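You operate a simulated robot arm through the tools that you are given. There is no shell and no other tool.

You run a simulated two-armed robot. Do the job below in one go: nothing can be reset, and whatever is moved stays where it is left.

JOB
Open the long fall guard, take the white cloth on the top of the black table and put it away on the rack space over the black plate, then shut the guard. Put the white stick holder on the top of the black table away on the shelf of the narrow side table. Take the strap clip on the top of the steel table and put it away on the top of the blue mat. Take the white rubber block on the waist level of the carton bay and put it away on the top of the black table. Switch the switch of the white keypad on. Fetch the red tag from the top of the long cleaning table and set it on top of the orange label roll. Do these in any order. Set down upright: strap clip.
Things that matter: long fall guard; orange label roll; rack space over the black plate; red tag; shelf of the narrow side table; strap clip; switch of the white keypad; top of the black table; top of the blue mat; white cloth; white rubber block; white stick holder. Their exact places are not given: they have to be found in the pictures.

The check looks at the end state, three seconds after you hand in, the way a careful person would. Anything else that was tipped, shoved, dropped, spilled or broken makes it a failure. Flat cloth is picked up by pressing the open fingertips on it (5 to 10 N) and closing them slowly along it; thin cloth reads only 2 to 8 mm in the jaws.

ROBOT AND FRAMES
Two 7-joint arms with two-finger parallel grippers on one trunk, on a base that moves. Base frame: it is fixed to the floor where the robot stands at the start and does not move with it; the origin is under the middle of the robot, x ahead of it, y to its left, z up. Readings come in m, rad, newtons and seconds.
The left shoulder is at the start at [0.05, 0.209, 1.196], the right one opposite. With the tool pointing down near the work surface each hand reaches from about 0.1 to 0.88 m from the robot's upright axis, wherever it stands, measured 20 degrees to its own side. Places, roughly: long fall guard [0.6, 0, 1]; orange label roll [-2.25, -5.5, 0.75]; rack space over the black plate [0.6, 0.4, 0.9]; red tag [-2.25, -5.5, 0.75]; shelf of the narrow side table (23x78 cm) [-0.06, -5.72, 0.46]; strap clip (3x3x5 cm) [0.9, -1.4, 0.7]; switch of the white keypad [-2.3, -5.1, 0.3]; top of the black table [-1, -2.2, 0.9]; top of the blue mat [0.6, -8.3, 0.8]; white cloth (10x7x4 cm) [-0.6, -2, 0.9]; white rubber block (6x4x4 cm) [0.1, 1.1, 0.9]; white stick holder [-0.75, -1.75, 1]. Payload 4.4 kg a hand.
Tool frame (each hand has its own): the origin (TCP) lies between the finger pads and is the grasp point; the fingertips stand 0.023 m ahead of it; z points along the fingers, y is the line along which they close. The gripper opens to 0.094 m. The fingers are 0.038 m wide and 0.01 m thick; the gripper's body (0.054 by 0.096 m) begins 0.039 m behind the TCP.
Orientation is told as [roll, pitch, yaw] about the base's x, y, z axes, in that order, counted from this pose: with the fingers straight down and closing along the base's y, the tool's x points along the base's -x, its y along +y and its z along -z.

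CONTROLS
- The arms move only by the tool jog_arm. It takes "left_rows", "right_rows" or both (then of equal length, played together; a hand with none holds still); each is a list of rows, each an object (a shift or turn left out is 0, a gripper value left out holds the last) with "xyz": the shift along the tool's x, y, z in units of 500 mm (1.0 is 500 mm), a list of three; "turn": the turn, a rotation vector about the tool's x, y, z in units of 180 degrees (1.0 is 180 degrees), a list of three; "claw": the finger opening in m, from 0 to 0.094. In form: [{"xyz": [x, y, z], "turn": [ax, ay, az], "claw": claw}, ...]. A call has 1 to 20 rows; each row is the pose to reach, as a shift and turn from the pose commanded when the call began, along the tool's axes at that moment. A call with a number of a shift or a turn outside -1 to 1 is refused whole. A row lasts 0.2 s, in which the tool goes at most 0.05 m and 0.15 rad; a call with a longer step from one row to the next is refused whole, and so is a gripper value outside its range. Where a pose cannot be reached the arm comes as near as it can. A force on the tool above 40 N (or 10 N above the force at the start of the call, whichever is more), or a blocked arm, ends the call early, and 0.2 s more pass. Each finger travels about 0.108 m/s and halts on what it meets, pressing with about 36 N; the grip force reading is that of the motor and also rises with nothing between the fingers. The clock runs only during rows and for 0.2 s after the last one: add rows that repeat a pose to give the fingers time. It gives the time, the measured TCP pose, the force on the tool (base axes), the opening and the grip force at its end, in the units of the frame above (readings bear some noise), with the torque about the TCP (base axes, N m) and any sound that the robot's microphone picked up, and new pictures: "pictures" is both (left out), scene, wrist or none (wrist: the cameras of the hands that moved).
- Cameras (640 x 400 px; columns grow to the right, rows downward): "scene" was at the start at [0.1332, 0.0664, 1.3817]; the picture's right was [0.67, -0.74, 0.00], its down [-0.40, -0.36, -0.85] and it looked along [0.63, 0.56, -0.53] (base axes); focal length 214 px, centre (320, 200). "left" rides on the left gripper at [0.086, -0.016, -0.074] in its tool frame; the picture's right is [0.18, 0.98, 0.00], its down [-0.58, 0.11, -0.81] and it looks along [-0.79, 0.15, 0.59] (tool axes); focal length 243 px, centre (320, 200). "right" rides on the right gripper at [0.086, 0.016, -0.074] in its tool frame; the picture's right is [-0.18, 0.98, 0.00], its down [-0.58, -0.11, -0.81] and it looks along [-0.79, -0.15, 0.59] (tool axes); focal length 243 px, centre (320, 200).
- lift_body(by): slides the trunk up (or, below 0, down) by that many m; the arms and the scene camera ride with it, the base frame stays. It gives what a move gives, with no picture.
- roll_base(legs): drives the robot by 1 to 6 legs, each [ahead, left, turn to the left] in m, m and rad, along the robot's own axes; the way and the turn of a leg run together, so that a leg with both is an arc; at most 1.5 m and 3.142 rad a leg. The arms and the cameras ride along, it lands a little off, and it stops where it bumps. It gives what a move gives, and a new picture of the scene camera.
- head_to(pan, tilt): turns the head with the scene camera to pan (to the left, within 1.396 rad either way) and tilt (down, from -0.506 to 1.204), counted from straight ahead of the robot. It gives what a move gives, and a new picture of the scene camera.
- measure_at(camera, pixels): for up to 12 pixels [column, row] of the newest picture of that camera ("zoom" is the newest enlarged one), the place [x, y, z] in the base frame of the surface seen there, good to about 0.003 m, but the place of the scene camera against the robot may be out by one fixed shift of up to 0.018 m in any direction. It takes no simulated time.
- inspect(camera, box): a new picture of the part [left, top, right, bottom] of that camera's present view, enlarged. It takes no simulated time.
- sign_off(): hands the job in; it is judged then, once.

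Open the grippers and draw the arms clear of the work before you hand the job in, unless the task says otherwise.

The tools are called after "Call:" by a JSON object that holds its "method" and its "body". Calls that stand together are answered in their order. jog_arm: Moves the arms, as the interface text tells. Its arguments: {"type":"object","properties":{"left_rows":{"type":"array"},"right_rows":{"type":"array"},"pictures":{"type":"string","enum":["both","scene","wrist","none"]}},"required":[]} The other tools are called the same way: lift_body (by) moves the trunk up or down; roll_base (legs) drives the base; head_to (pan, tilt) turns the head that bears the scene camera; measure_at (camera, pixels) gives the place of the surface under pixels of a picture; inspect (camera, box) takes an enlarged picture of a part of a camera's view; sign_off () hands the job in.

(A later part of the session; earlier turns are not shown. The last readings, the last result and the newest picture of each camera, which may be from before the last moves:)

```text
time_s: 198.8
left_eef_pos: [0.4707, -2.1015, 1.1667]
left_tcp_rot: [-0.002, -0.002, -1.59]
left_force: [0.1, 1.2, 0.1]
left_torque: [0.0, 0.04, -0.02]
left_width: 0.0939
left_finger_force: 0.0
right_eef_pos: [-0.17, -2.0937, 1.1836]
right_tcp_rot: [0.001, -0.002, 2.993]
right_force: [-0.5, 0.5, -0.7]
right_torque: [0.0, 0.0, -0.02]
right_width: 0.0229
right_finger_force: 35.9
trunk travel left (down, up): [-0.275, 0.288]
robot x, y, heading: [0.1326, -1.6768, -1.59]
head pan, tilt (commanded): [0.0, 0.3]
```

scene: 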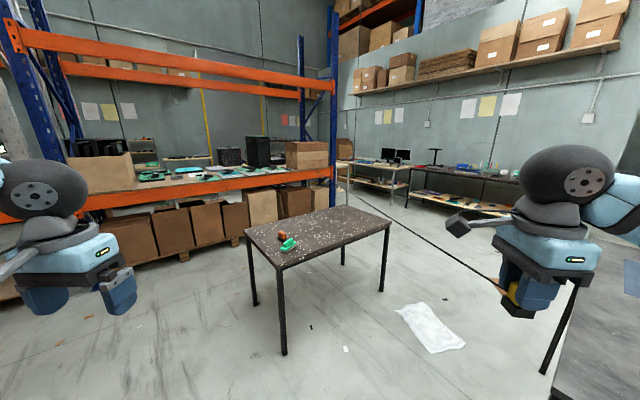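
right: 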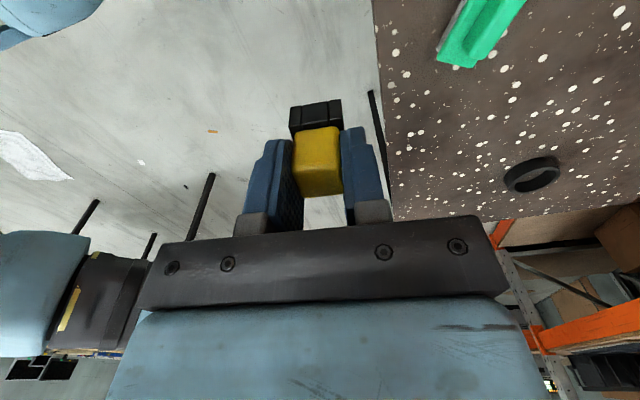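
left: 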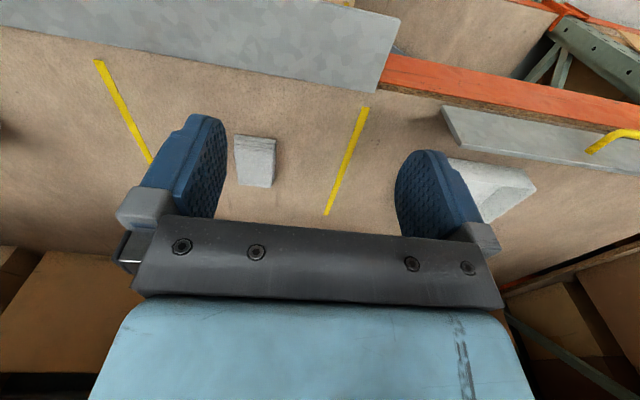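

From here the cord runs from the clip at (510,285) to about (350,193), near the right post of the far rack. I enlarge to find the anchor.

Call:
{"method": "inspect", "body": {"camera": "scene", "box": [300, 130, 460, 250]}}

Call:
{"method": "inspect", "body": {"camera": "scene", "box": [320, 160, 400, 215]}}

```text
3.33 times, centred on (380, 190) of scene
```

zoom: 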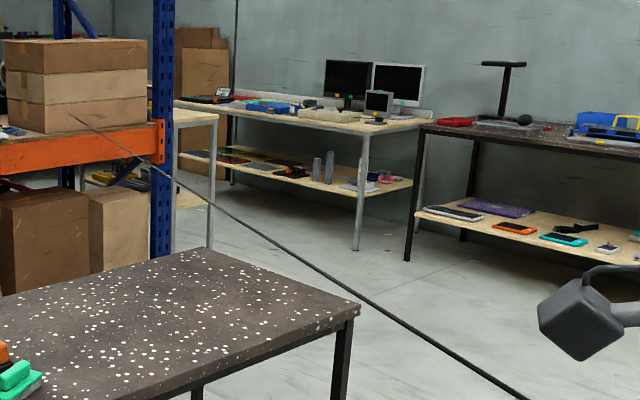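

```text
7.27 times, centred on (360, 188) of scene
```

zoom: 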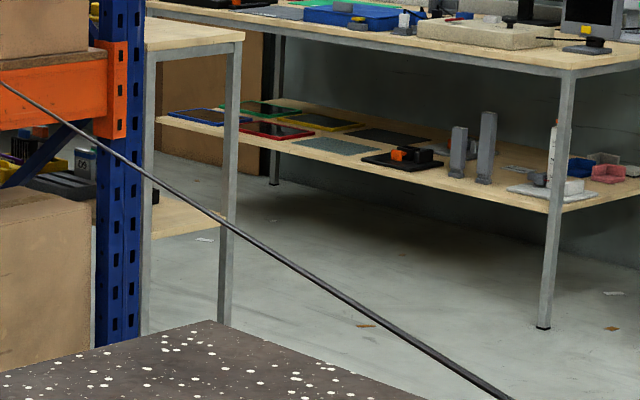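

The line's end now shows in front of the cartons on the far rack, not where I computed before. I measure directly along it.

Call:
{"method": "measure_at", "body": {"camera": "zoom", "pixels": [[500, 394], [440, 358], [400, 333], [350, 303], [300, 271], [250, 242], [200, 207], [150, 175], [110, 152], [60, 121], [30, 102], [5, 86]]}}

Call:
{"method": "inspect", "body": {"camera": "scene", "box": [290, 140, 346, 175]}}

```text
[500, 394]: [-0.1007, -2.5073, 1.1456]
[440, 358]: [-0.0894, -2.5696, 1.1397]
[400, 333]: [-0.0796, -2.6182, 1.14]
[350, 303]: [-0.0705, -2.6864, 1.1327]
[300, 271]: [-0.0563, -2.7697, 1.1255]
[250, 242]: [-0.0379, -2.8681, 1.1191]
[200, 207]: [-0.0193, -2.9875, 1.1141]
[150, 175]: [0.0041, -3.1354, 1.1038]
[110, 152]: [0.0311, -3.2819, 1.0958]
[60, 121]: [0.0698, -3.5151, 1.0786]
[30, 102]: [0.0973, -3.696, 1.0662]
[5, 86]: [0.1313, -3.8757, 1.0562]
```

```text
11.43 times, centred on (318, 158) of scene
```

zoom: 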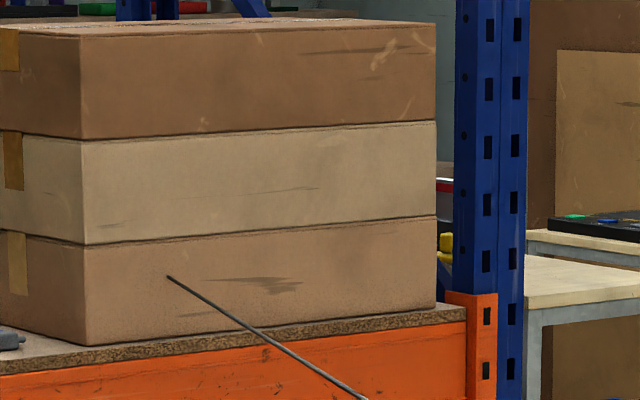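

The cord passes visually through shelves: its two seen lines cross at about (0.78,-7.69,0.79), i.e. the anchor is beside the blue mat, so carrying the clip there only shortens it. I measure the obstacles for the way south.

Call:
{"method": "measure_at", "body": {"camera": "scene", "pixels": [[245, 232], [391, 222], [283, 267], [340, 206], [338, 205], [346, 165], [358, 245], [409, 207], [512, 168], [402, 205], [425, 320], [285, 352]]}}

Call:
{"method": "inspect", "body": {"camera": "scene", "box": [320, 120, 560, 270]}}

```text
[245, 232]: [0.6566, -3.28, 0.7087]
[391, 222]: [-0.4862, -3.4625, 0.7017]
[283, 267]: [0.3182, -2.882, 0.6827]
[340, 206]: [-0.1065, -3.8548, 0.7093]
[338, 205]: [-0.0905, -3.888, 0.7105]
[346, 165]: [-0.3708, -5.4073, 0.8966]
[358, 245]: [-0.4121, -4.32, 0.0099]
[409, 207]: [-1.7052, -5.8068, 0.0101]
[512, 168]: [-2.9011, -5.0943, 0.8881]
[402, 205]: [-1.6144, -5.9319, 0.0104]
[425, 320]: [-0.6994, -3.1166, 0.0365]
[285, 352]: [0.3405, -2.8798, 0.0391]
```

```text
2.67 times, centred on (440, 195) of scene
```

zoom: 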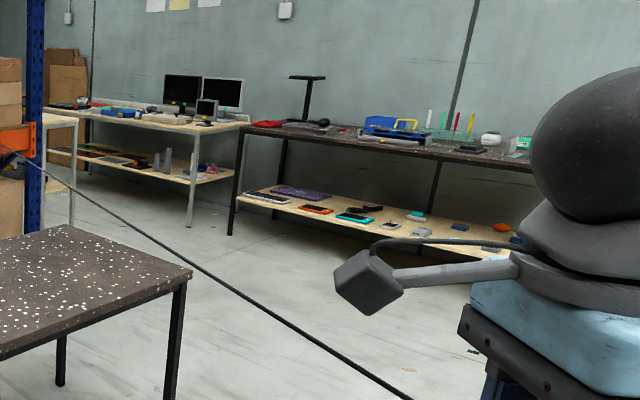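

Table 2 spans n -2.41..-1.38, d 2.53..3.09; the far rack front is at d≈4.1. I plan to go along +d first, then between table 2 and the far rack. First legs: turn left 0.64, drive 1.86 m, turn right to face -n.

Call:
{"method": "roll_base", "body": {"legs": [[0, 0, 0.641], [1.0, 0, 0], [0.86, 0, 0], [0, 0, -1.571]]}}

Call:
{"method": "head_to", "body": {"pan": 0.15, "tilt": 0.5}}

```text
time_s: 213.7
left_eef_pos: [1.0583, -3.7235, 1.1664]
left_tcp_rot: [-0.001, -0.002, -2.546]
left_force: [0.2, -0.2, -0.4]
left_torque: [0.0, -0.01, 0.01]
left_width: 0.0939
left_finger_force: 0.1
right_eef_pos: [0.6959, -3.1953, 1.1841]
right_tcp_rot: [0.001, -0.002, 2.033]
right_force: [0.0, 0.0, 0.1]
right_torque: [-0.01, -0.01, 0.0]
right_width: 0.0232
right_finger_force: 35.9
trunk travel left (down, up): [-0.275, 0.288]
robot x, y, heading: [1.2083, -3.2031, -2.543]
head pan, tilt (commanded): [0.0, 0.3]
```

scene: 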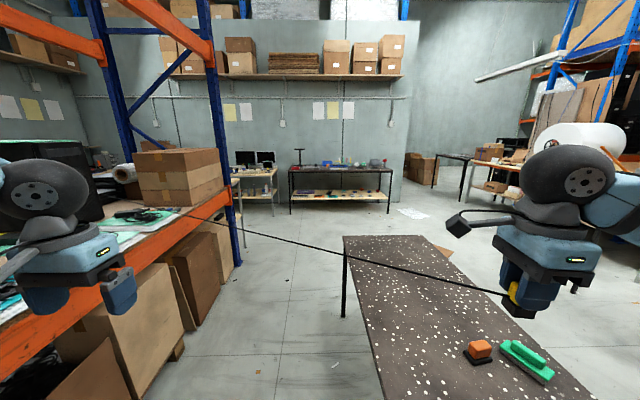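

```text
time_s: 214.5
left_eef_pos: [1.0576, -3.7223, 1.1673]
left_tcp_rot: [-0.002, 0.0, -2.548]
left_force: [0.6, -0.9, 0.2]
left_torque: [0.0, 0.02, 0.0]
left_width: 0.094
left_finger_force: 0.1
right_eef_pos: [0.6951, -3.1962, 1.1836]
right_tcp_rot: [0.002, -0.002, 2.033]
right_force: [0.3, -0.2, -0.6]
right_torque: [0.01, 0.05, 0.0]
right_width: 0.023
right_finger_force: 35.8
trunk travel left (down, up): [-0.275, 0.288]
robot x, y, heading: [1.2098, -3.2042, -2.545]
head pan, tilt (commanded): [0.15, 0.499]
```

scene: 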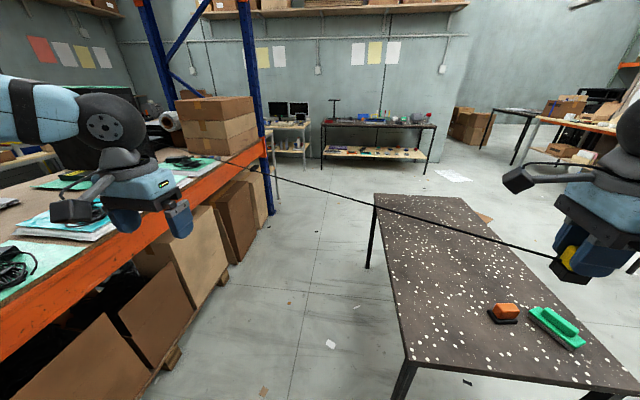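

The corridor between table 2 (right) and the cartons (left) is in view. I measure pallet corners, the blue post's foot and the far tables.

Call:
{"method": "measure_at", "body": {"camera": "scene", "pixels": [[172, 358], [225, 272], [193, 325], [273, 212], [274, 200], [366, 268], [408, 375], [376, 196], [321, 160], [425, 172], [304, 168], [276, 180]]}}

```text
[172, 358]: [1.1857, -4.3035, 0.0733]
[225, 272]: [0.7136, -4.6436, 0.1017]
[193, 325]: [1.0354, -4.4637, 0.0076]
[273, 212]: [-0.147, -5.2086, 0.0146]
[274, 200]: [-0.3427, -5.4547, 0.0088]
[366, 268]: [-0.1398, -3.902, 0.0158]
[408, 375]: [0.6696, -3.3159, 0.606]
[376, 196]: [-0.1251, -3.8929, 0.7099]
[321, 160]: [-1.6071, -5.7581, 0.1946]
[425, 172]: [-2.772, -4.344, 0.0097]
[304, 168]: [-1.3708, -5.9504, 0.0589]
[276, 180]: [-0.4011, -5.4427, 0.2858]
```

Corridor is d 3.09–4.19, then n -3.46 to -4.6 beyond the side table. I strafe left 0.31 m, drive 3.05 m along it, and turn left to face +d.

Call:
{"method": "roll_base", "body": {"legs": [[0, 0.31, 0.025], [1.5, 0, 0], [1.5, 0, 0], [0, 0, 1.571]]}}

Call:
{"method": "head_to", "body": {"pan": 0.0, "tilt": 0.4}}

```text
time_s: 227.8
left_eef_pos: [-0.3365, -5.1072, 1.1864]
left_tcp_rot: [0.012, -0.034, -2.507]
left_force: [0.1, -0.5, 0.1]
left_torque: [-0.04, 0.0, 0.01]
left_width: 0.0941
left_finger_force: 0.0
right_eef_pos: [-0.7397, -4.619, 1.194]
right_tcp_rot: [0.036, 0.016, 2.101]
right_force: [0.6, -0.8, 0.2]
right_torque: [0.04, 0.03, 0.01]
right_width: 0.0228
right_finger_force: 35.4
trunk travel left (down, up): [-0.275, 0.288]
robot x, y, heading: [-0.241, -4.6184, -2.476]
head pan, tilt (commanded): [0.15, 0.499]
stopped in leg 3: the robot was blocked; the commanded pose is now the measured one
```

scene: 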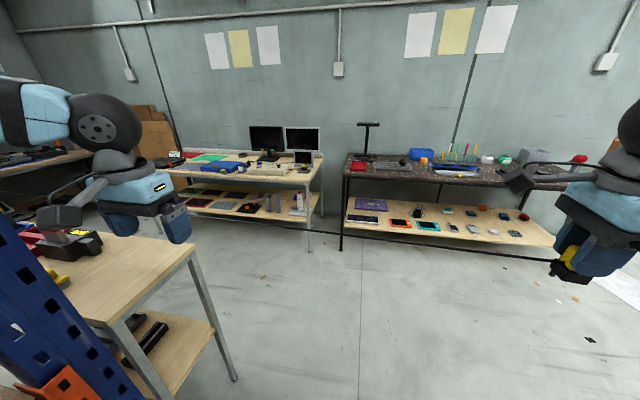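

```text
time_s: 228.5
left_eef_pos: [-0.3359, -5.108, 1.1852]
left_tcp_rot: [0.014, -0.038, -2.509]
left_force: [0.5, 0.1, -0.3]
left_torque: [0.02, 0.0, -0.04]
left_width: 0.094
left_finger_force: 0.1
right_eef_pos: [-0.7387, -4.6174, 1.1952]
right_tcp_rot: [0.038, 0.018, 2.097]
right_force: [0.7, 0.0, -0.1]
right_torque: [-0.01, -0.01, 0.01]
right_width: 0.0228
right_finger_force: 35.9
trunk travel left (down, up): [-0.275, 0.288]
robot x, y, heading: [-0.2417, -4.6236, -2.476]
head pan, tilt (commanded): [0.0, 0.4]
```

scene: 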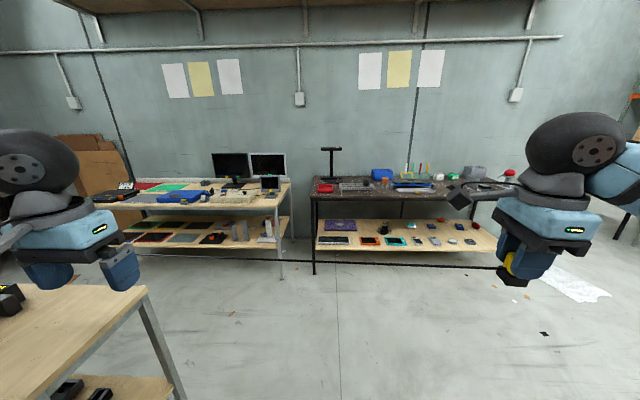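

The base was stopped and tilted slightly: my left elbow (reaching d≈4.15) met the rack's blue post at n -3.155. I back off a touch, shift right 0.35 m into open floor, and check that the tilt is gone.

Call:
{"method": "roll_base", "body": {"legs": [[-0.06, 0, 0], [0, -0.35, -0.04]]}}

```text
time_s: 232.7
left_eef_pos: [-0.5439, -4.8151, 1.1651]
left_tcp_rot: [-0.006, 0.005, -2.557]
left_force: [-0.8, -0.3, 0.3]
left_torque: [0.03, 0.01, 0.01]
left_width: 0.094
left_finger_force: 0.2
right_eef_pos: [-0.917, -4.3006, 1.183]
right_tcp_rot: [0.004, 0.001, 2.043]
right_force: [1.0, -0.5, -0.7]
right_torque: [0.02, 0.0, -0.03]
right_width: 0.0229
right_finger_force: 36.0
trunk travel left (down, up): [-0.275, 0.288]
robot x, y, heading: [-0.4033, -4.3068, -2.535]
head pan, tilt (commanded): [0.0, 0.4]
```

scene: 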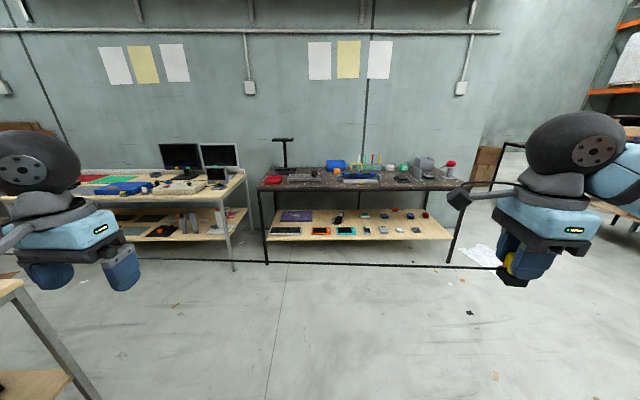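

Level again. I drive ahead 1.2 m to the middle of the passage and turn left to face +d.

Call:
{"method": "roll_base", "body": {"legs": [[1.2, 0, 0.01], [0, 0, 1.58]]}}

Call:
{"method": "head_to", "body": {"pan": 0.0, "tilt": 0.35}}

```text
time_s: 242.8
left_eef_pos: [-0.8819, -5.1177, 1.164]
left_tcp_rot: [-0.005, 0.004, -0.934]
left_force: [-0.6, -0.7, -0.2]
left_torque: [-0.02, -0.04, 0.0]
left_width: 0.0941
left_finger_force: 0.0
right_eef_pos: [-1.3743, -5.5213, 1.1828]
right_tcp_rot: [0.004, -0.002, -2.615]
right_force: [0.9, -0.4, -0.3]
right_torque: [-0.02, 0.0, 0.0]
right_width: 0.023
right_finger_force: 35.5
trunk travel left (down, up): [-0.275, 0.288]
robot x, y, heading: [-1.3967, -5.006, -0.904]
head pan, tilt (commanded): [0.0, 0.4]
```

scene: 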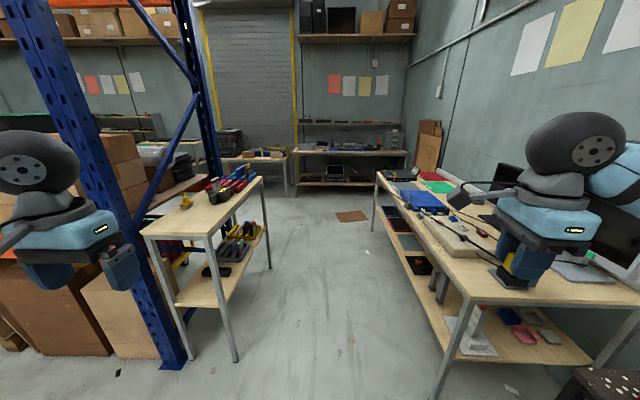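

```text
time_s: 243.4
left_eef_pos: [-0.8809, -5.119, 1.1649]
left_tcp_rot: [-0.006, 0.005, -0.932]
left_force: [-0.7, -1.1, 0.5]
left_torque: [0.02, -0.02, -0.02]
left_width: 0.094
left_finger_force: 0.1
right_eef_pos: [-1.3751, -5.5208, 1.1849]
right_tcp_rot: [0.004, -0.001, -2.614]
right_force: [0.2, 0.7, -0.9]
right_torque: [-0.03, -0.03, 0.01]
right_width: 0.0231
right_finger_force: 36.0
trunk travel left (down, up): [-0.275, 0.288]
robot x, y, heading: [-1.394, -5.0041, -0.908]
head pan, tilt (commanded): [0.0, 0.351]
```

scene: 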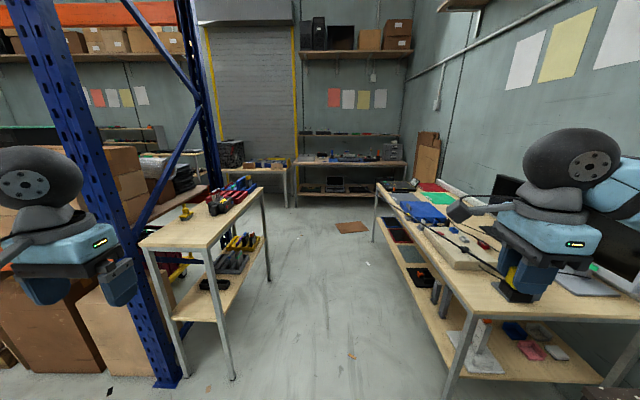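

I see the narrow side table (left, with shelf), the monitors' table (right) and a far bench. I measure their edges and look for the blue mat at the far bench.

Call:
{"method": "measure_at", "body": {"camera": "scene", "pixels": [[233, 377], [205, 247], [264, 190], [145, 243], [475, 302], [378, 186], [440, 396], [297, 162], [405, 165], [262, 165], [350, 162], [268, 280]]}}

Call:
{"method": "inspect", "body": {"camera": "scene", "box": [200, 110, 440, 260]}}

```text
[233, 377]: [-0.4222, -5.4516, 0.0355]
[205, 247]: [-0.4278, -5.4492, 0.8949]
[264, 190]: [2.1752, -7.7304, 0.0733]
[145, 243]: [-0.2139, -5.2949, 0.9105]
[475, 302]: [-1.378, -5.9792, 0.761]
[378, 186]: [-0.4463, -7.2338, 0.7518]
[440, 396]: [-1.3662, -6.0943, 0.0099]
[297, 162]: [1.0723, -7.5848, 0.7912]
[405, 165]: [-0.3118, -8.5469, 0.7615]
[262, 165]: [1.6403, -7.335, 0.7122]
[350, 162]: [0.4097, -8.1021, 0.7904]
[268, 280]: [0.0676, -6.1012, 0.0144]
```

```text
2.67 times, centred on (320, 185) of scene
```

zoom: 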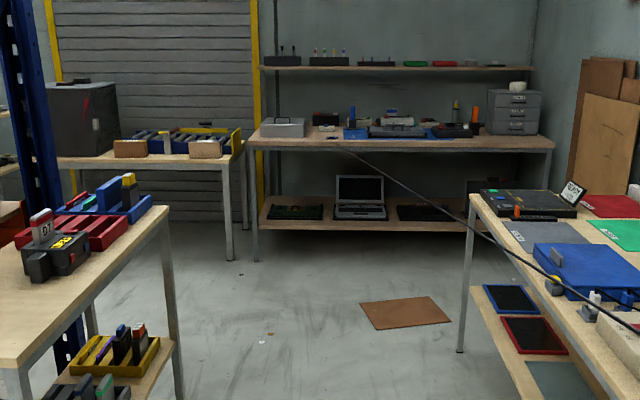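

The far bench (front edge d≈6.78, z 0.79) holds the mat, and the cord ends at it. I raise the trunk 0.15 m for elbow clearance over the side tables, then drive 2.9 m along the passage.

Call:
{"method": "lift_body", "body": {"by": 0.15}}

Call:
{"method": "roll_base", "body": {"legs": [[0, -0.06, -0.043], [1.5, 0, 0], [1.4, 0, 0]]}}

```text
time_s: 245.2
left_eef_pos: [-0.8818, -5.1195, 1.3153]
left_tcp_rot: [-0.004, 0.005, -0.932]
left_force: [0.6, -0.5, 0.1]
left_torque: [0.02, 0.02, 0.01]
left_width: 0.0939
left_finger_force: 0.0
right_eef_pos: [-1.373, -5.5213, 1.3328]
right_tcp_rot: [0.004, -0.001, -2.614]
right_force: [-0.2, 0.2, -0.5]
right_torque: [-0.02, 0.0, -0.06]
right_width: 0.0231
right_finger_force: 35.6
trunk travel left (down, up): [-0.425, 0.138]
robot x, y, heading: [-1.3987, -5.0059, -0.91]
head pan, tilt (commanded): [0.0, 0.351]
```

```text
time_s: 259.9
left_eef_pos: [0.811, -7.4493, 1.314]
left_tcp_rot: [-0.005, 0.007, -0.924]
left_force: [0.1, 0.0, 0.9]
left_torque: [0.01, 0.0, -0.01]
left_width: 0.094
left_finger_force: 0.0
right_eef_pos: [0.3219, -7.8537, 1.3334]
right_tcp_rot: [0.003, -0.001, -2.607]
right_force: [-0.3, 0.0, -0.5]
right_torque: [0.03, -0.03, 0.03]
right_width: 0.023
right_finger_force: 35.8
trunk travel left (down, up): [-0.425, 0.138]
robot x, y, heading: [0.2927, -7.342, -0.899]
head pan, tilt (commanded): [0.0, 0.351]
```

scene: 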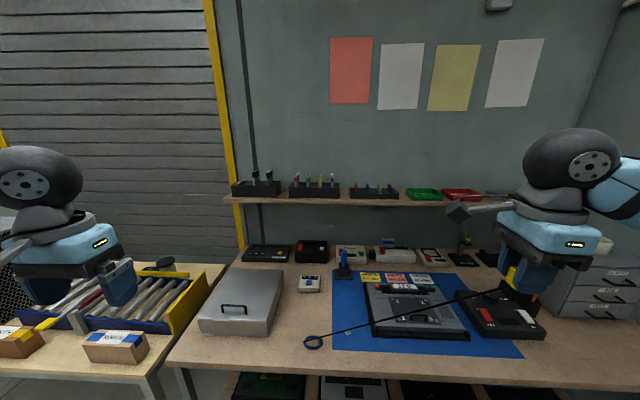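

I'm in front of the bench: the blue mat spans about (333,270)–(525,358), with a laptop-like device on it; the cord hangs from a ring at (312,342). I enlarge the mat to find a free spot.

Call:
{"method": "head_to", "body": {"pan": -0.25, "tilt": 0.65}}

Call:
{"method": "inspect", "body": {"camera": "scene", "box": [200, 150, 440, 300]}}

```text
time_s: 260.7
left_eef_pos: [0.8124, -7.4486, 1.3146]
left_tcp_rot: [-0.006, 0.005, -0.924]
left_force: [0.6, -0.4, -0.2]
left_torque: [0.0, 0.0, 0.01]
left_width: 0.0941
left_finger_force: 0.1
right_eef_pos: [0.3227, -7.855, 1.3337]
right_tcp_rot: [0.004, 0.001, -2.606]
right_force: [0.7, -0.2, -0.8]
right_torque: [0.03, -0.01, 0.0]
right_width: 0.0232
right_finger_force: 36.3
trunk travel left (down, up): [-0.425, 0.138]
robot x, y, heading: [0.2974, -7.3396, -0.902]
head pan, tilt (commanded): [-0.25, 0.649]
```

scene: 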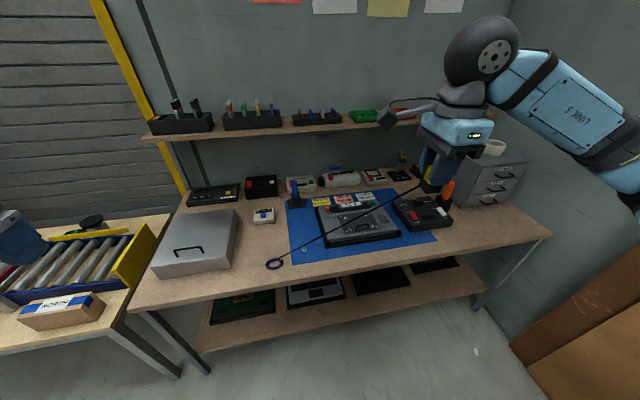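

```text
2.67 times, centred on (320, 225) of scene
```

zoom: 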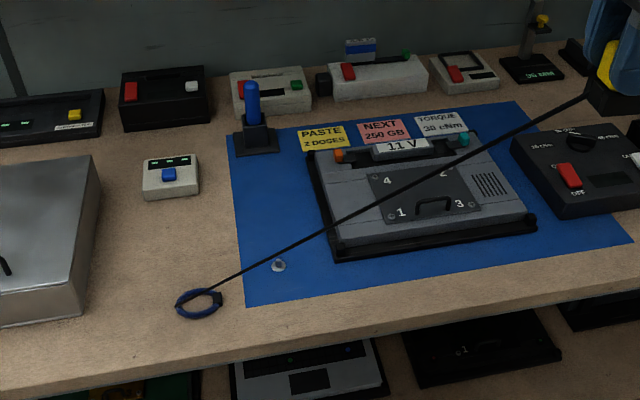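

Free mat area: the left strip of the mat around zoom (273,205), between the blue switch stand, the 11 V device and the small nut at (278,265). I measure these.

Call:
{"method": "measure_at", "body": {"camera": "zoom", "pixels": [[273, 205], [240, 150], [250, 300], [310, 170], [330, 240], [278, 265], [255, 145], [250, 90], [200, 305], [625, 243], [295, 230], [265, 180]]}}

```text
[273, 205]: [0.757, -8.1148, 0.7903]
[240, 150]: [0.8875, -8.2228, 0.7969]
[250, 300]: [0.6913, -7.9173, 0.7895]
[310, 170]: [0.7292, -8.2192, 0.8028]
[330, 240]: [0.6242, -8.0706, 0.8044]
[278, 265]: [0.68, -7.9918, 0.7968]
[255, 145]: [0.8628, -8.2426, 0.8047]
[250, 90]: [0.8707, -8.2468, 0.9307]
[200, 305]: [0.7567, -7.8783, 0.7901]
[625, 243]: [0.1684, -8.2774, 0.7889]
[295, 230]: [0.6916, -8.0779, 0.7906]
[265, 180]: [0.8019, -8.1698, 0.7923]
```

The free strip is n -4.06..-4.195, d 6.84..7.13; I choose n -4.125, d 7.02, i.e. (0.738,-8.109). I check the roller table's corner at left, then shift the base to bring the spot in the right arm's range.

Call:
{"method": "measure_at", "body": {"camera": "scene", "pixels": [[112, 325], [208, 370], [180, 372], [130, 308], [545, 235], [480, 305], [95, 345]]}}

Call:
{"method": "roll_base", "body": {"legs": [[0.19, 0.14, -0.047]]}}

```text
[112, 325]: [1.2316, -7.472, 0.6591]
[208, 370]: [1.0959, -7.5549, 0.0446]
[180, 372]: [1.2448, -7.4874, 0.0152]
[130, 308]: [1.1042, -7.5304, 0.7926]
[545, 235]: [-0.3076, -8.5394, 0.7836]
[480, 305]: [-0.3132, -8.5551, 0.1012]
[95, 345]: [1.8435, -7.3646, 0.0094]
```

```text
time_s: 262.6
left_eef_pos: [1.0314, -7.5396, 1.3164]
left_tcp_rot: [-0.004, 0.005, -0.974]
left_force: [0.3, 0.8, 0.8]
left_torque: [0.03, 0.01, 0.01]
left_width: 0.0937
left_finger_force: 0.0
right_eef_pos: [0.5228, -7.9203, 1.3343]
right_tcp_rot: [0.002, 0.0, -2.656]
right_force: [1.2, -0.7, -0.9]
right_torque: [0.03, 0.0, -0.01]
right_width: 0.023
right_finger_force: 36.2
trunk travel left (down, up): [-0.425, 0.138]
robot x, y, heading: [0.5231, -7.4087, -0.947]
head pan, tilt (commanded): [-0.25, 0.649]
```

scene: 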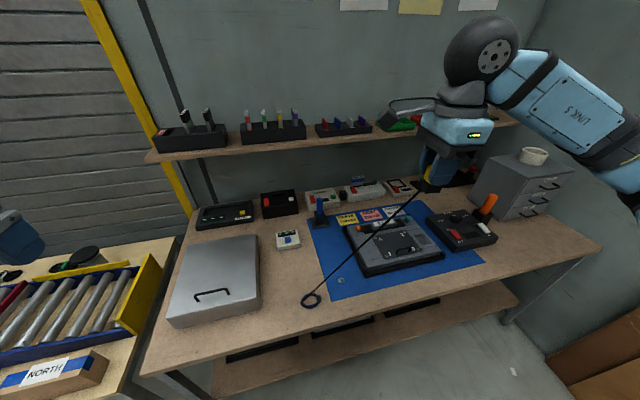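

I check the upper shelf's front edge position, and lower the trunk 0.25 m so the arm reaches down to the mat.

Call:
{"method": "measure_at", "body": {"camera": "scene", "pixels": [[330, 139], [250, 147], [400, 135], [319, 207], [320, 226], [341, 281], [356, 240], [342, 262], [311, 299], [330, 250]]}}

Call:
{"method": "lift_body", "body": {"by": -0.25}}

```text
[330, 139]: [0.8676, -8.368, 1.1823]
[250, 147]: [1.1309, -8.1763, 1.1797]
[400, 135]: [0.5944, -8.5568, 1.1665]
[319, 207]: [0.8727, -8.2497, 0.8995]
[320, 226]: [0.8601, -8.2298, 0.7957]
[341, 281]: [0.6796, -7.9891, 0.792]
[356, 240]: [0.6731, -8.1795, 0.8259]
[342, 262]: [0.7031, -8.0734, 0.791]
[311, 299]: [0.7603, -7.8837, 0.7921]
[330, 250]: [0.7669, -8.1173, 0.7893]
```

```text
time_s: 265.2
left_eef_pos: [1.0319, -7.5399, 1.0647]
left_tcp_rot: [-0.005, 0.006, -0.973]
left_force: [0.0, 0.2, -0.5]
left_torque: [0.01, 0.02, 0.02]
left_width: 0.0939
left_finger_force: 0.0
right_eef_pos: [0.523, -7.9213, 1.085]
right_tcp_rot: [0.004, -0.001, -2.657]
right_force: [-0.4, 0.7, -0.5]
right_torque: [0.04, 0.0, 0.01]
right_width: 0.0228
right_finger_force: 36.0
trunk travel left (down, up): [-0.175, 0.388]
robot x, y, heading: [0.5193, -7.4048, -0.946]
head pan, tilt (commanded): [-0.25, 0.649]
```

Upper shelf front is at d 7.31, clear of the spot. I carry the clip to a hover above (0.738,-8.109).

Call:
{"method": "jog_arm", "body": {"right_rows": [{"xyz": [0.03, 0.076, 0]}, {"xyz": [0.059, 0.152, 0.02]}, {"xyz": [0.088, 0.228, 0.06]}, {"xyz": [0.118, 0.304, 0.11]}, {"xyz": [0.147, 0.38, 0.16]}, {"xyz": [0.176, 0.456, 0.21]}, {"xyz": [0.2058, 0.5324, 0.27]}, {"xyz": [0.2058, 0.5324, 0.27]}]}}

```text
refused: row 7 steps farther than a row can; nothing moved
```

The last step was a hair too long; I spread it over one more row.

Call:
{"method": "jog_arm", "body": {"right_rows": [{"xyz": [0.026, 0.067, 0]}, {"xyz": [0.052, 0.133, 0.02]}, {"xyz": [0.077, 0.2, 0.055]}, {"xyz": [0.103, 0.266, 0.095]}, {"xyz": [0.129, 0.333, 0.14]}, {"xyz": [0.154, 0.399, 0.185]}, {"xyz": [0.18, 0.466, 0.23]}, {"xyz": [0.2058, 0.5324, 0.27]}, {"xyz": [0.2058, 0.5324, 0.27]}]}}

```text
time_s: 267.2
left_eef_pos: [1.0317, -7.5389, 1.0656]
left_tcp_rot: [-0.004, 0.006, -0.973]
left_force: [0.0, -0.4, -0.5]
left_torque: [-0.01, -0.01, -0.02]
left_width: 0.0941
left_finger_force: 0.0
right_eef_pos: [0.7377, -8.1093, 0.9507]
right_tcp_rot: [0.003, 0.0, -2.658]
right_force: [0.1, 0.0, -0.8]
right_torque: [0.0, -0.02, 0.01]
right_width: 0.0227
right_finger_force: 36.1
trunk travel left (down, up): [-0.175, 0.388]
robot x, y, heading: [0.5195, -7.4031, -0.945]
head pan, tilt (commanded): [-0.25, 0.649]
```

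scene: 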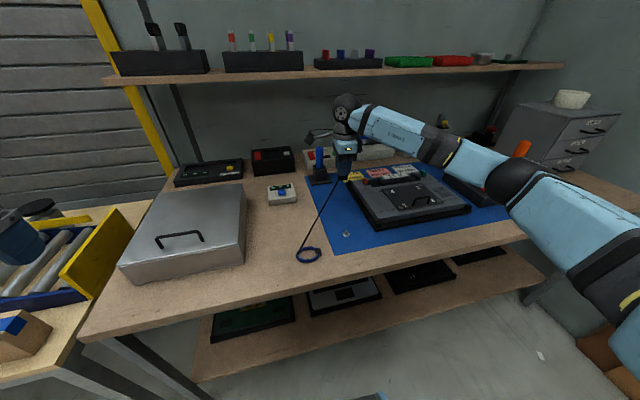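
right: 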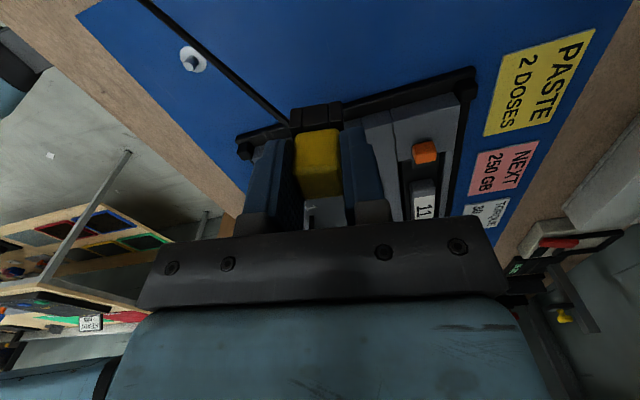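

The landing point projects to about (320,34), clear blue mat. I measure there and the surroundings.

Call:
{"method": "measure_at", "body": {"camera": "right", "pixels": [[320, 34], [280, 34], [360, 34], [320, 70], [320, 10], [300, 120], [400, 90], [193, 58], [110, 20], [480, 60]]}}

```text
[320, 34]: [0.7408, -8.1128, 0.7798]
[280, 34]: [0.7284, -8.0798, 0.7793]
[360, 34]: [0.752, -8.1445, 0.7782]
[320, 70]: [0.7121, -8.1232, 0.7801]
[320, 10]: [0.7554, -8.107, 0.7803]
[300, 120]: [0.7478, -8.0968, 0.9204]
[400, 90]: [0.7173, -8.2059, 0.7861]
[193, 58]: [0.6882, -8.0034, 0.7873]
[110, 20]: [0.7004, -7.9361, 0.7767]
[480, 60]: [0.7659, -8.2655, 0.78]
```

Mat height is 0.7795, so contact is expected near TCP 0.825. I lower to 0.829 first.

Call:
{"method": "jog_arm", "body": {"right_rows": [{"xyz": [0, 0, 0.07]}, {"xyz": [0, 0, 0.14]}, {"xyz": [0, 0, 0.2]}, {"xyz": [0, 0, 0.235]}, {"xyz": [0, 0, 0.2434]}, {"xyz": [0, 0, 0.2434]}], "pictures": "wrist"}}

Call:
{"method": "jog_arm", "body": {"right_rows": [{"xyz": [0, 0, 0.002]}, {"xyz": [0, 0, 0.004]}, {"xyz": [0, 0, 0.006]}, {"xyz": [0, 0, 0.006]}], "pictures": "wrist"}}

```text
time_s: 268.6
left_eef_pos: [1.0311, -7.5396, 1.0643]
left_tcp_rot: [-0.005, 0.004, -0.974]
left_force: [0.3, 0.1, -0.2]
left_torque: [0.03, 0.0, -0.02]
left_width: 0.0942
left_finger_force: 0.1
right_eef_pos: [0.7393, -8.1091, 0.8289]
right_tcp_rot: [0.004, -0.001, -2.656]
right_force: [0.6, -0.3, -1.0]
right_torque: [0.0, 0.0, 0.0]
right_width: 0.0231
right_finger_force: 35.8
trunk travel left (down, up): [-0.175, 0.388]
robot x, y, heading: [0.5186, -7.4046, -0.949]
head pan, tilt (commanded): [-0.25, 0.649]
```

right: 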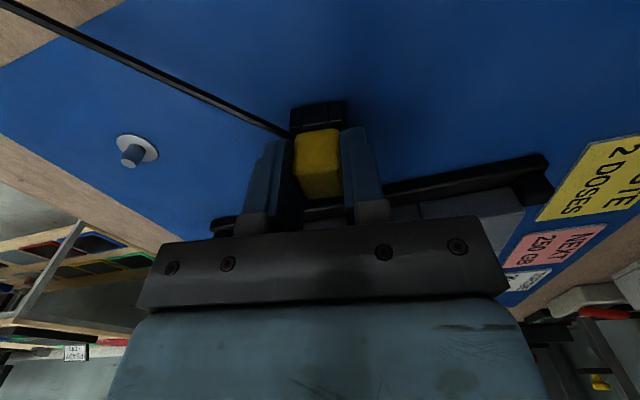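

```text
time_s: 269.6
left_eef_pos: [1.0315, -7.5403, 1.065]
left_tcp_rot: [-0.006, 0.007, -0.974]
left_force: [-0.6, -0.3, 0.4]
left_torque: [-0.01, 0.0, 0.0]
left_width: 0.0941
left_finger_force: 0.0
right_eef_pos: [0.7377, -8.1104, 0.8254]
right_tcp_rot: [0.002, -0.002, -2.657]
right_force: [0.1, 0.2, 0.2]
right_torque: [-0.02, -0.04, 0.0]
right_width: 0.0227
right_finger_force: 36.1
trunk travel left (down, up): [-0.175, 0.388]
robot x, y, heading: [0.5197, -7.4055, -0.95]
head pan, tilt (commanded): [-0.25, 0.649]
```

right: 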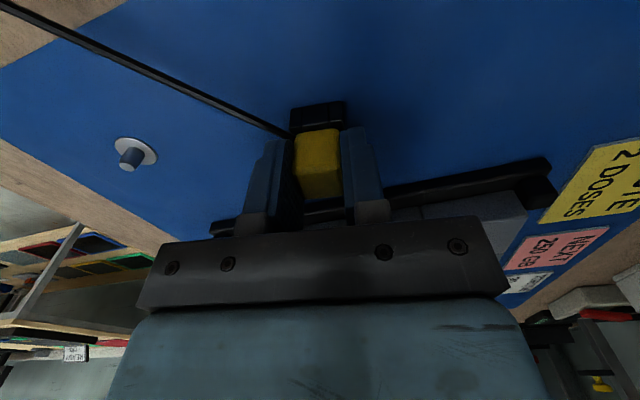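

Not touching yet at 0.8254. I go down a further 3 mm in 1 mm steps.

Call:
{"method": "jog_arm", "body": {"right_rows": [{"xyz": [0, 0, 0.002]}, {"xyz": [0, 0, 0.004]}, {"xyz": [0, 0, 0.004]}], "pictures": "none"}}

Call:
{"method": "jog_arm", "body": {"right_rows": [{"xyz": [0, 0, 0.002]}, {"xyz": [0, 0, 0.002]}], "pictures": "none"}}

```text
time_s: 270.4
left_eef_pos: [1.0315, -7.5388, 1.0665]
left_tcp_rot: [-0.006, 0.005, -0.974]
left_force: [-0.8, -0.1, 1.1]
left_torque: [-0.01, -0.01, 0.01]
left_width: 0.0939
left_finger_force: 0.0
right_eef_pos: [0.7381, -8.1097, 0.8244]
right_tcp_rot: [0.004, 0.0, -2.656]
right_force: [-1.8, 0.0, 5.2]
right_torque: [0.03, 0.09, 0.02]
right_width: 0.0229
right_finger_force: 36.5
trunk travel left (down, up): [-0.175, 0.388]
robot x, y, heading: [0.5201, -7.403, -0.949]
head pan, tilt (commanded): [-0.25, 0.649]
```

```text
time_s: 271.0
left_eef_pos: [1.0312, -7.5393, 1.0659]
left_tcp_rot: [-0.005, 0.003, -0.973]
left_force: [0.5, 0.1, 0.4]
left_torque: [-0.01, -0.01, -0.01]
left_width: 0.0941
left_finger_force: 0.1
right_eef_pos: [0.7384, -8.1086, 0.8247]
right_tcp_rot: [0.009, 0.001, -2.656]
right_force: [-0.1, -4.1, 14.8]
right_torque: [-0.15, 0.18, 0.06]
right_width: 0.023
right_finger_force: 36.0
trunk travel left (down, up): [-0.175, 0.388]
robot x, y, heading: [0.5201, -7.4044, -0.951]
head pan, tilt (commanded): [-0.25, 0.649]
```

Firm contact (15 N). I ease up 1 mm, then open the fingers slowly.

Call:
{"method": "jog_arm", "body": {"right_rows": [{"xyz": [0, 0, -0.002]}, {"xyz": [0, 0, -0.002]}, {"xyz": [0, 0, -0.002], "claw": 0.027}, {"xyz": [0, 0, -0.002], "claw": 0.034}, {"xyz": [0, 0, -0.002], "claw": 0.044}, {"xyz": [0, 0, -0.002], "claw": 0.052}, {"xyz": [0, 0, -0.002], "claw": 0.056}, {"xyz": [0, 0, -0.002], "claw": 0.056}], "pictures": "wrist"}}

```text
time_s: 272.8
left_eef_pos: [1.0313, -7.5392, 1.065]
left_tcp_rot: [-0.005, 0.006, -0.973]
left_force: [-0.3, -0.6, 0.8]
left_torque: [0.0, 0.02, -0.04]
left_width: 0.0939
left_finger_force: 0.0
right_eef_pos: [0.7384, -8.1099, 0.8233]
right_tcp_rot: [0.003, 0.002, -2.657]
right_force: [0.0, -0.5, -0.1]
right_torque: [0.03, 0.01, 0.01]
right_width: 0.0558
right_finger_force: 0.1
trunk travel left (down, up): [-0.175, 0.388]
robot x, y, heading: [0.5223, -7.4062, -0.943]
head pan, tilt (commanded): [-0.25, 0.649]
```

right: 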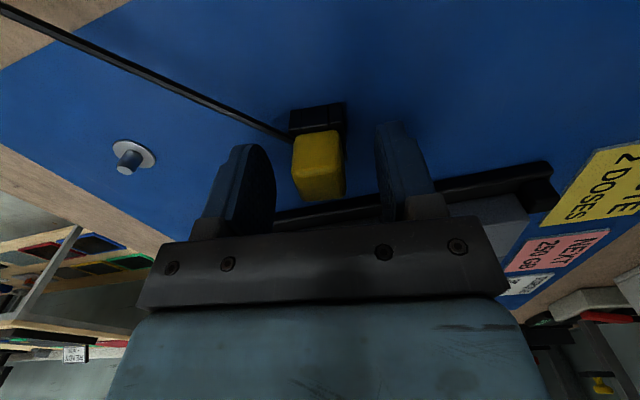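

The clip stands upright by itself. I lift the hand straight up and away.

Call:
{"method": "jog_arm", "body": {"right_rows": [{"xyz": [0, 0, -0.04]}, {"xyz": [0, 0, -0.1]}, {"xyz": [0, 0, -0.18]}, {"xyz": [0, 0, -0.26]}, {"xyz": [0, 0, -0.34]}, {"xyz": [0, 0, -0.42]}, {"xyz": [-0.03, -0.076, -0.46]}, {"xyz": [-0.06, -0.152, -0.46]}, {"xyz": [-0.09, -0.228, -0.46]}, {"xyz": [-0.12, -0.304, -0.46]}, {"xyz": [-0.15, -0.38, -0.46]}, {"xyz": [-0.18, -0.456, -0.46]}, {"xyz": [-0.2058, -0.5324, -0.46]}]}}

Call:
{"method": "inspect", "body": {"camera": "scene", "box": [240, 140, 480, 290]}}

```text
time_s: 275.6
left_eef_pos: [1.0293, -7.5394, 1.0656]
left_tcp_rot: [-0.004, 0.006, -0.974]
left_force: [0.0, 0.0, 0.4]
left_torque: [-0.01, -0.04, 0.03]
left_width: 0.0938
left_finger_force: 0.0
right_eef_pos: [0.5228, -7.9195, 1.0519]
right_tcp_rot: [0.003, 0.0, -2.657]
right_force: [-1.2, -0.9, 0.0]
right_torque: [-0.01, -0.03, -0.04]
right_width: 0.0562
right_finger_force: 0.2
trunk travel left (down, up): [-0.175, 0.388]
robot x, y, heading: [0.5175, -7.4069, -0.945]
head pan, tilt (commanded): [-0.25, 0.649]
```

scene: 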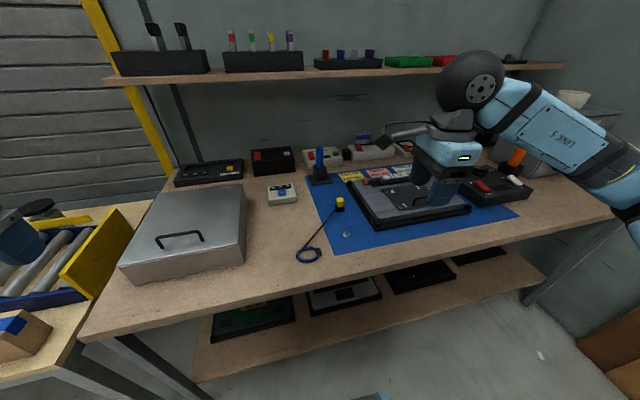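
right: 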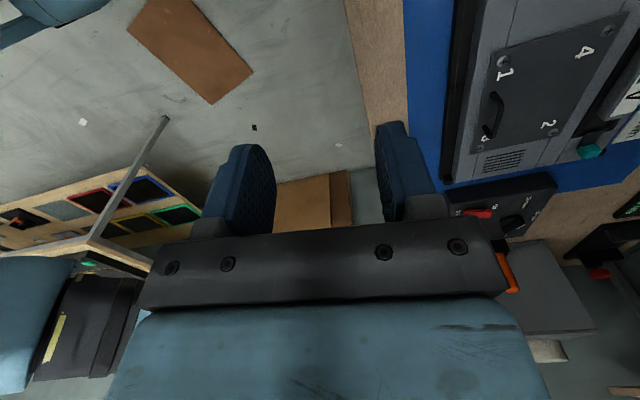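

```text
2.67 times, centred on (360, 215) of scene
```

zoom: 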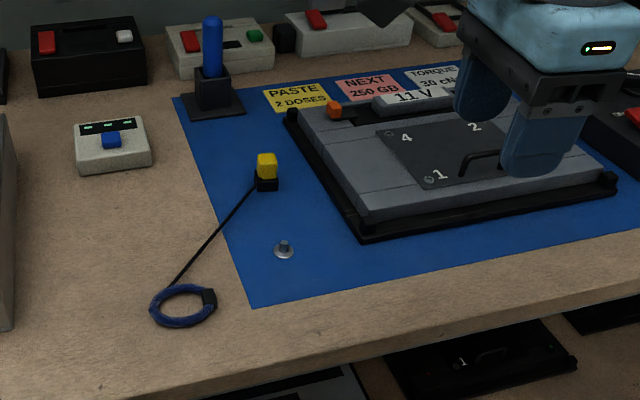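

The clip stands upright on the blue mat. Now to the cleaning table: I turn the right hand back to neutral, raise the trunk again, back off and turn around.

Call:
{"method": "jog_arm", "body": {"right_rows": [{"turn": [0, 0, -0.042]}, {"turn": [0, 0, -0.084]}, {"turn": [0, 0, -0.126]}, {"turn": [0, 0, -0.168]}, {"turn": [0, 0, -0.21]}, {"turn": [0, 0, -0.252]}, {"turn": [0, 0, -0.294]}, {"turn": [0, 0, -0.336]}, {"turn": [0, 0, -0.378]}, {"turn": [0, 0, -0.42]}, {"turn": [0, 0, -0.462]}, {"turn": [0, 0, -0.504]}, {"turn": [0, 0, -0.5446]}], "pictures": "none"}}

Call:
{"method": "lift_body", "body": {"by": 0.25}}

Call:
{"method": "roll_base", "body": {"legs": [[-0.45, -0.1, 0], [0, 0, -3.141]]}}

```text
time_s: 278.4
left_eef_pos: [1.0313, -7.5395, 1.0654]
left_tcp_rot: [-0.005, 0.004, -0.974]
left_force: [-1.0, -0.5, 0.9]
left_torque: [-0.01, -0.01, -0.04]
left_width: 0.094
left_finger_force: 0.0
right_eef_pos: [0.5243, -7.9208, 1.0519]
right_tcp_rot: [-0.002, -0.004, -0.942]
right_force: [-0.3, -0.5, -0.1]
right_torque: [-0.01, 0.02, 0.0]
right_width: 0.0559
right_finger_force: 0.0
trunk travel left (down, up): [-0.175, 0.388]
robot x, y, heading: [0.5215, -7.403, -0.949]
head pan, tilt (commanded): [-0.25, 0.649]
```

```text
time_s: 281.0
left_eef_pos: [1.0307, -7.5399, 1.3148]
left_tcp_rot: [-0.005, 0.005, -0.975]
left_force: [0.2, 0.2, 0.7]
left_torque: [0.06, -0.03, -0.03]
left_width: 0.094
left_finger_force: 0.2
right_eef_pos: [0.5237, -7.9204, 1.3017]
right_tcp_rot: [-0.001, -0.003, -0.944]
right_force: [0.6, -0.3, 0.3]
right_torque: [0.01, -0.01, 0.02]
right_width: 0.0559
right_finger_force: 0.1
trunk travel left (down, up): [-0.425, 0.138]
robot x, y, heading: [0.5189, -7.4044, -0.952]
head pan, tilt (commanded): [-0.25, 0.649]
```

```text
time_s: 291.1
left_eef_pos: [-0.326, -6.9487, 1.3154]
left_tcp_rot: [-0.006, 0.006, 2.138]
left_force: [0.6, -0.2, -0.4]
left_torque: [-0.01, 0.0, 0.0]
left_width: 0.094
left_finger_force: 0.1
right_eef_pos: [0.1934, -6.5831, 1.3023]
right_tcp_rot: [-0.002, -0.003, 2.165]
right_force: [0.2, 0.0, 0.0]
right_torque: [0.02, -0.01, 0.01]
right_width: 0.0559
right_finger_force: 0.0
trunk travel left (down, up): [-0.425, 0.138]
robot x, y, heading: [0.1809, -7.1007, 2.164]
head pan, tilt (commanded): [-0.25, 0.649]
```

scene: 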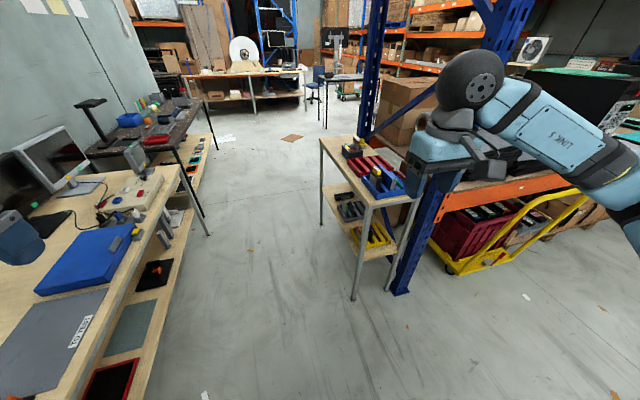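

The passage back is clear. I drive along -d 2.65 m and turn left to face the long cleaning table.

Call:
{"method": "roll_base", "body": {"legs": [[0, 0.06, 0.029], [1.5, 0, 0], [1.15, 0, 0], [0, 0, 1.571]]}}

Call:
{"method": "head_to", "body": {"pan": 0.0, "tilt": 0.7}}

```text
time_s: 308.6
left_eef_pos: [-1.5316, -5.504, 1.3165]
left_tcp_rot: [-0.005, 0.006, -2.536]
left_force: [0.2, -0.8, -0.6]
left_torque: [0.02, -0.02, -0.01]
left_width: 0.0939
left_finger_force: 0.1
right_eef_pos: [-1.9169, -4.9984, 1.3015]
right_tcp_rot: [0.0, -0.005, -2.508]
right_force: [0.0, 0.4, -0.3]
right_torque: [-0.02, 0.01, -0.02]
right_width: 0.0558
right_finger_force: 0.1
trunk travel left (down, up): [-0.425, 0.138]
robot x, y, heading: [-1.4018, -4.9876, -2.508]
head pan, tilt (commanded): [-0.25, 0.649]
```

scene: 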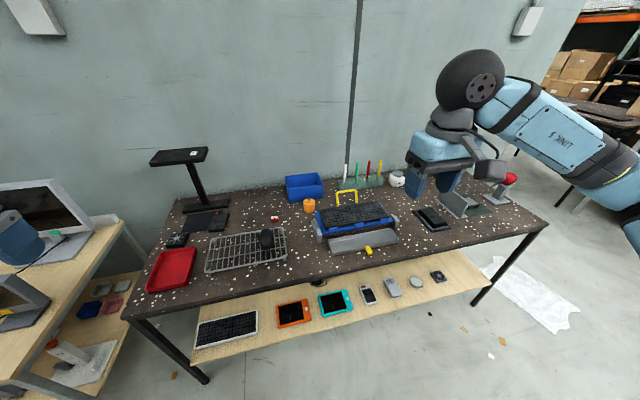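

```text
time_s: 309.3
left_eef_pos: [-1.5314, -5.5029, 1.3145]
left_tcp_rot: [-0.006, 0.005, -2.536]
left_force: [0.0, 0.2, -0.1]
left_torque: [0.01, 0.0, 0.01]
left_width: 0.0944
left_finger_force: 0.0
right_eef_pos: [-1.9154, -4.9976, 1.3022]
right_tcp_rot: [-0.001, -0.006, -2.508]
right_force: [-0.6, 0.2, 0.0]
right_torque: [0.02, 0.01, 0.03]
right_width: 0.0558
right_finger_force: 0.0
trunk travel left (down, up): [-0.425, 0.138]
robot x, y, heading: [-1.3996, -4.9933, -2.518]
head pan, tilt (commanded): [0.0, 0.7]
```

scene: 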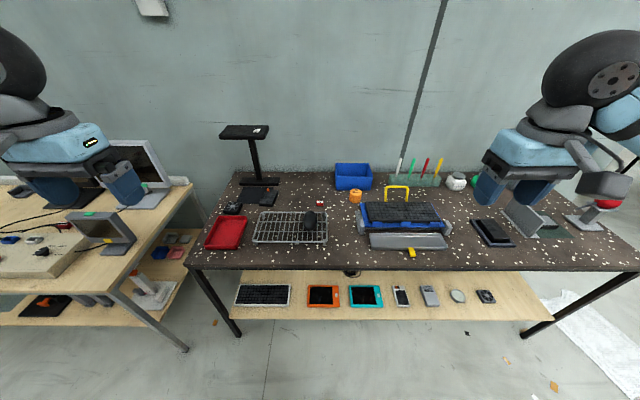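

The orange roll is at (355,196), a small red/white piece at (318,197). I enlarge the table top and the lower shelf.

Call:
{"method": "inspect", "body": {"camera": "scene", "box": [280, 160, 440, 260]}}

Call:
{"method": "measure_at", "body": {"camera": "zoom", "pixels": [[150, 145], [300, 140], [300, 155], [160, 155], [125, 180], [200, 180], [300, 200], [530, 365], [240, 120]]}}

Call:
{"method": "inspect", "body": {"camera": "scene", "box": [220, 260, 540, 340]}}

```text
4.00 times, centred on (360, 210) of scene
```

zoom: 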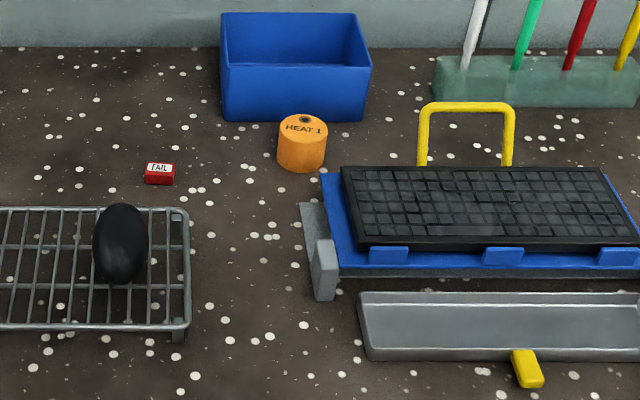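

```text
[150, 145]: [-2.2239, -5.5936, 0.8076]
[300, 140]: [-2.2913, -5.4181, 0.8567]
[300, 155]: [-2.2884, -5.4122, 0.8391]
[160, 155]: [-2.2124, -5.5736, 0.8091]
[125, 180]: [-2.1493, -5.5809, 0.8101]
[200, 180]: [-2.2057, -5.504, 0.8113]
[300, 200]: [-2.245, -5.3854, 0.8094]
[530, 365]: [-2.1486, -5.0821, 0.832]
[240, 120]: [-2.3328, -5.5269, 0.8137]
```

```text
2.00 times, centred on (380, 300) of scene
```

zoom: 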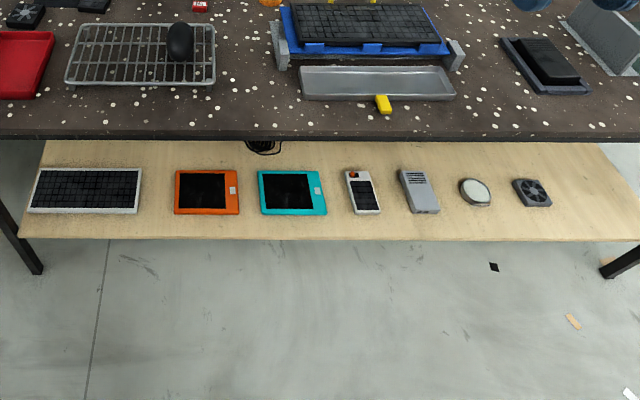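

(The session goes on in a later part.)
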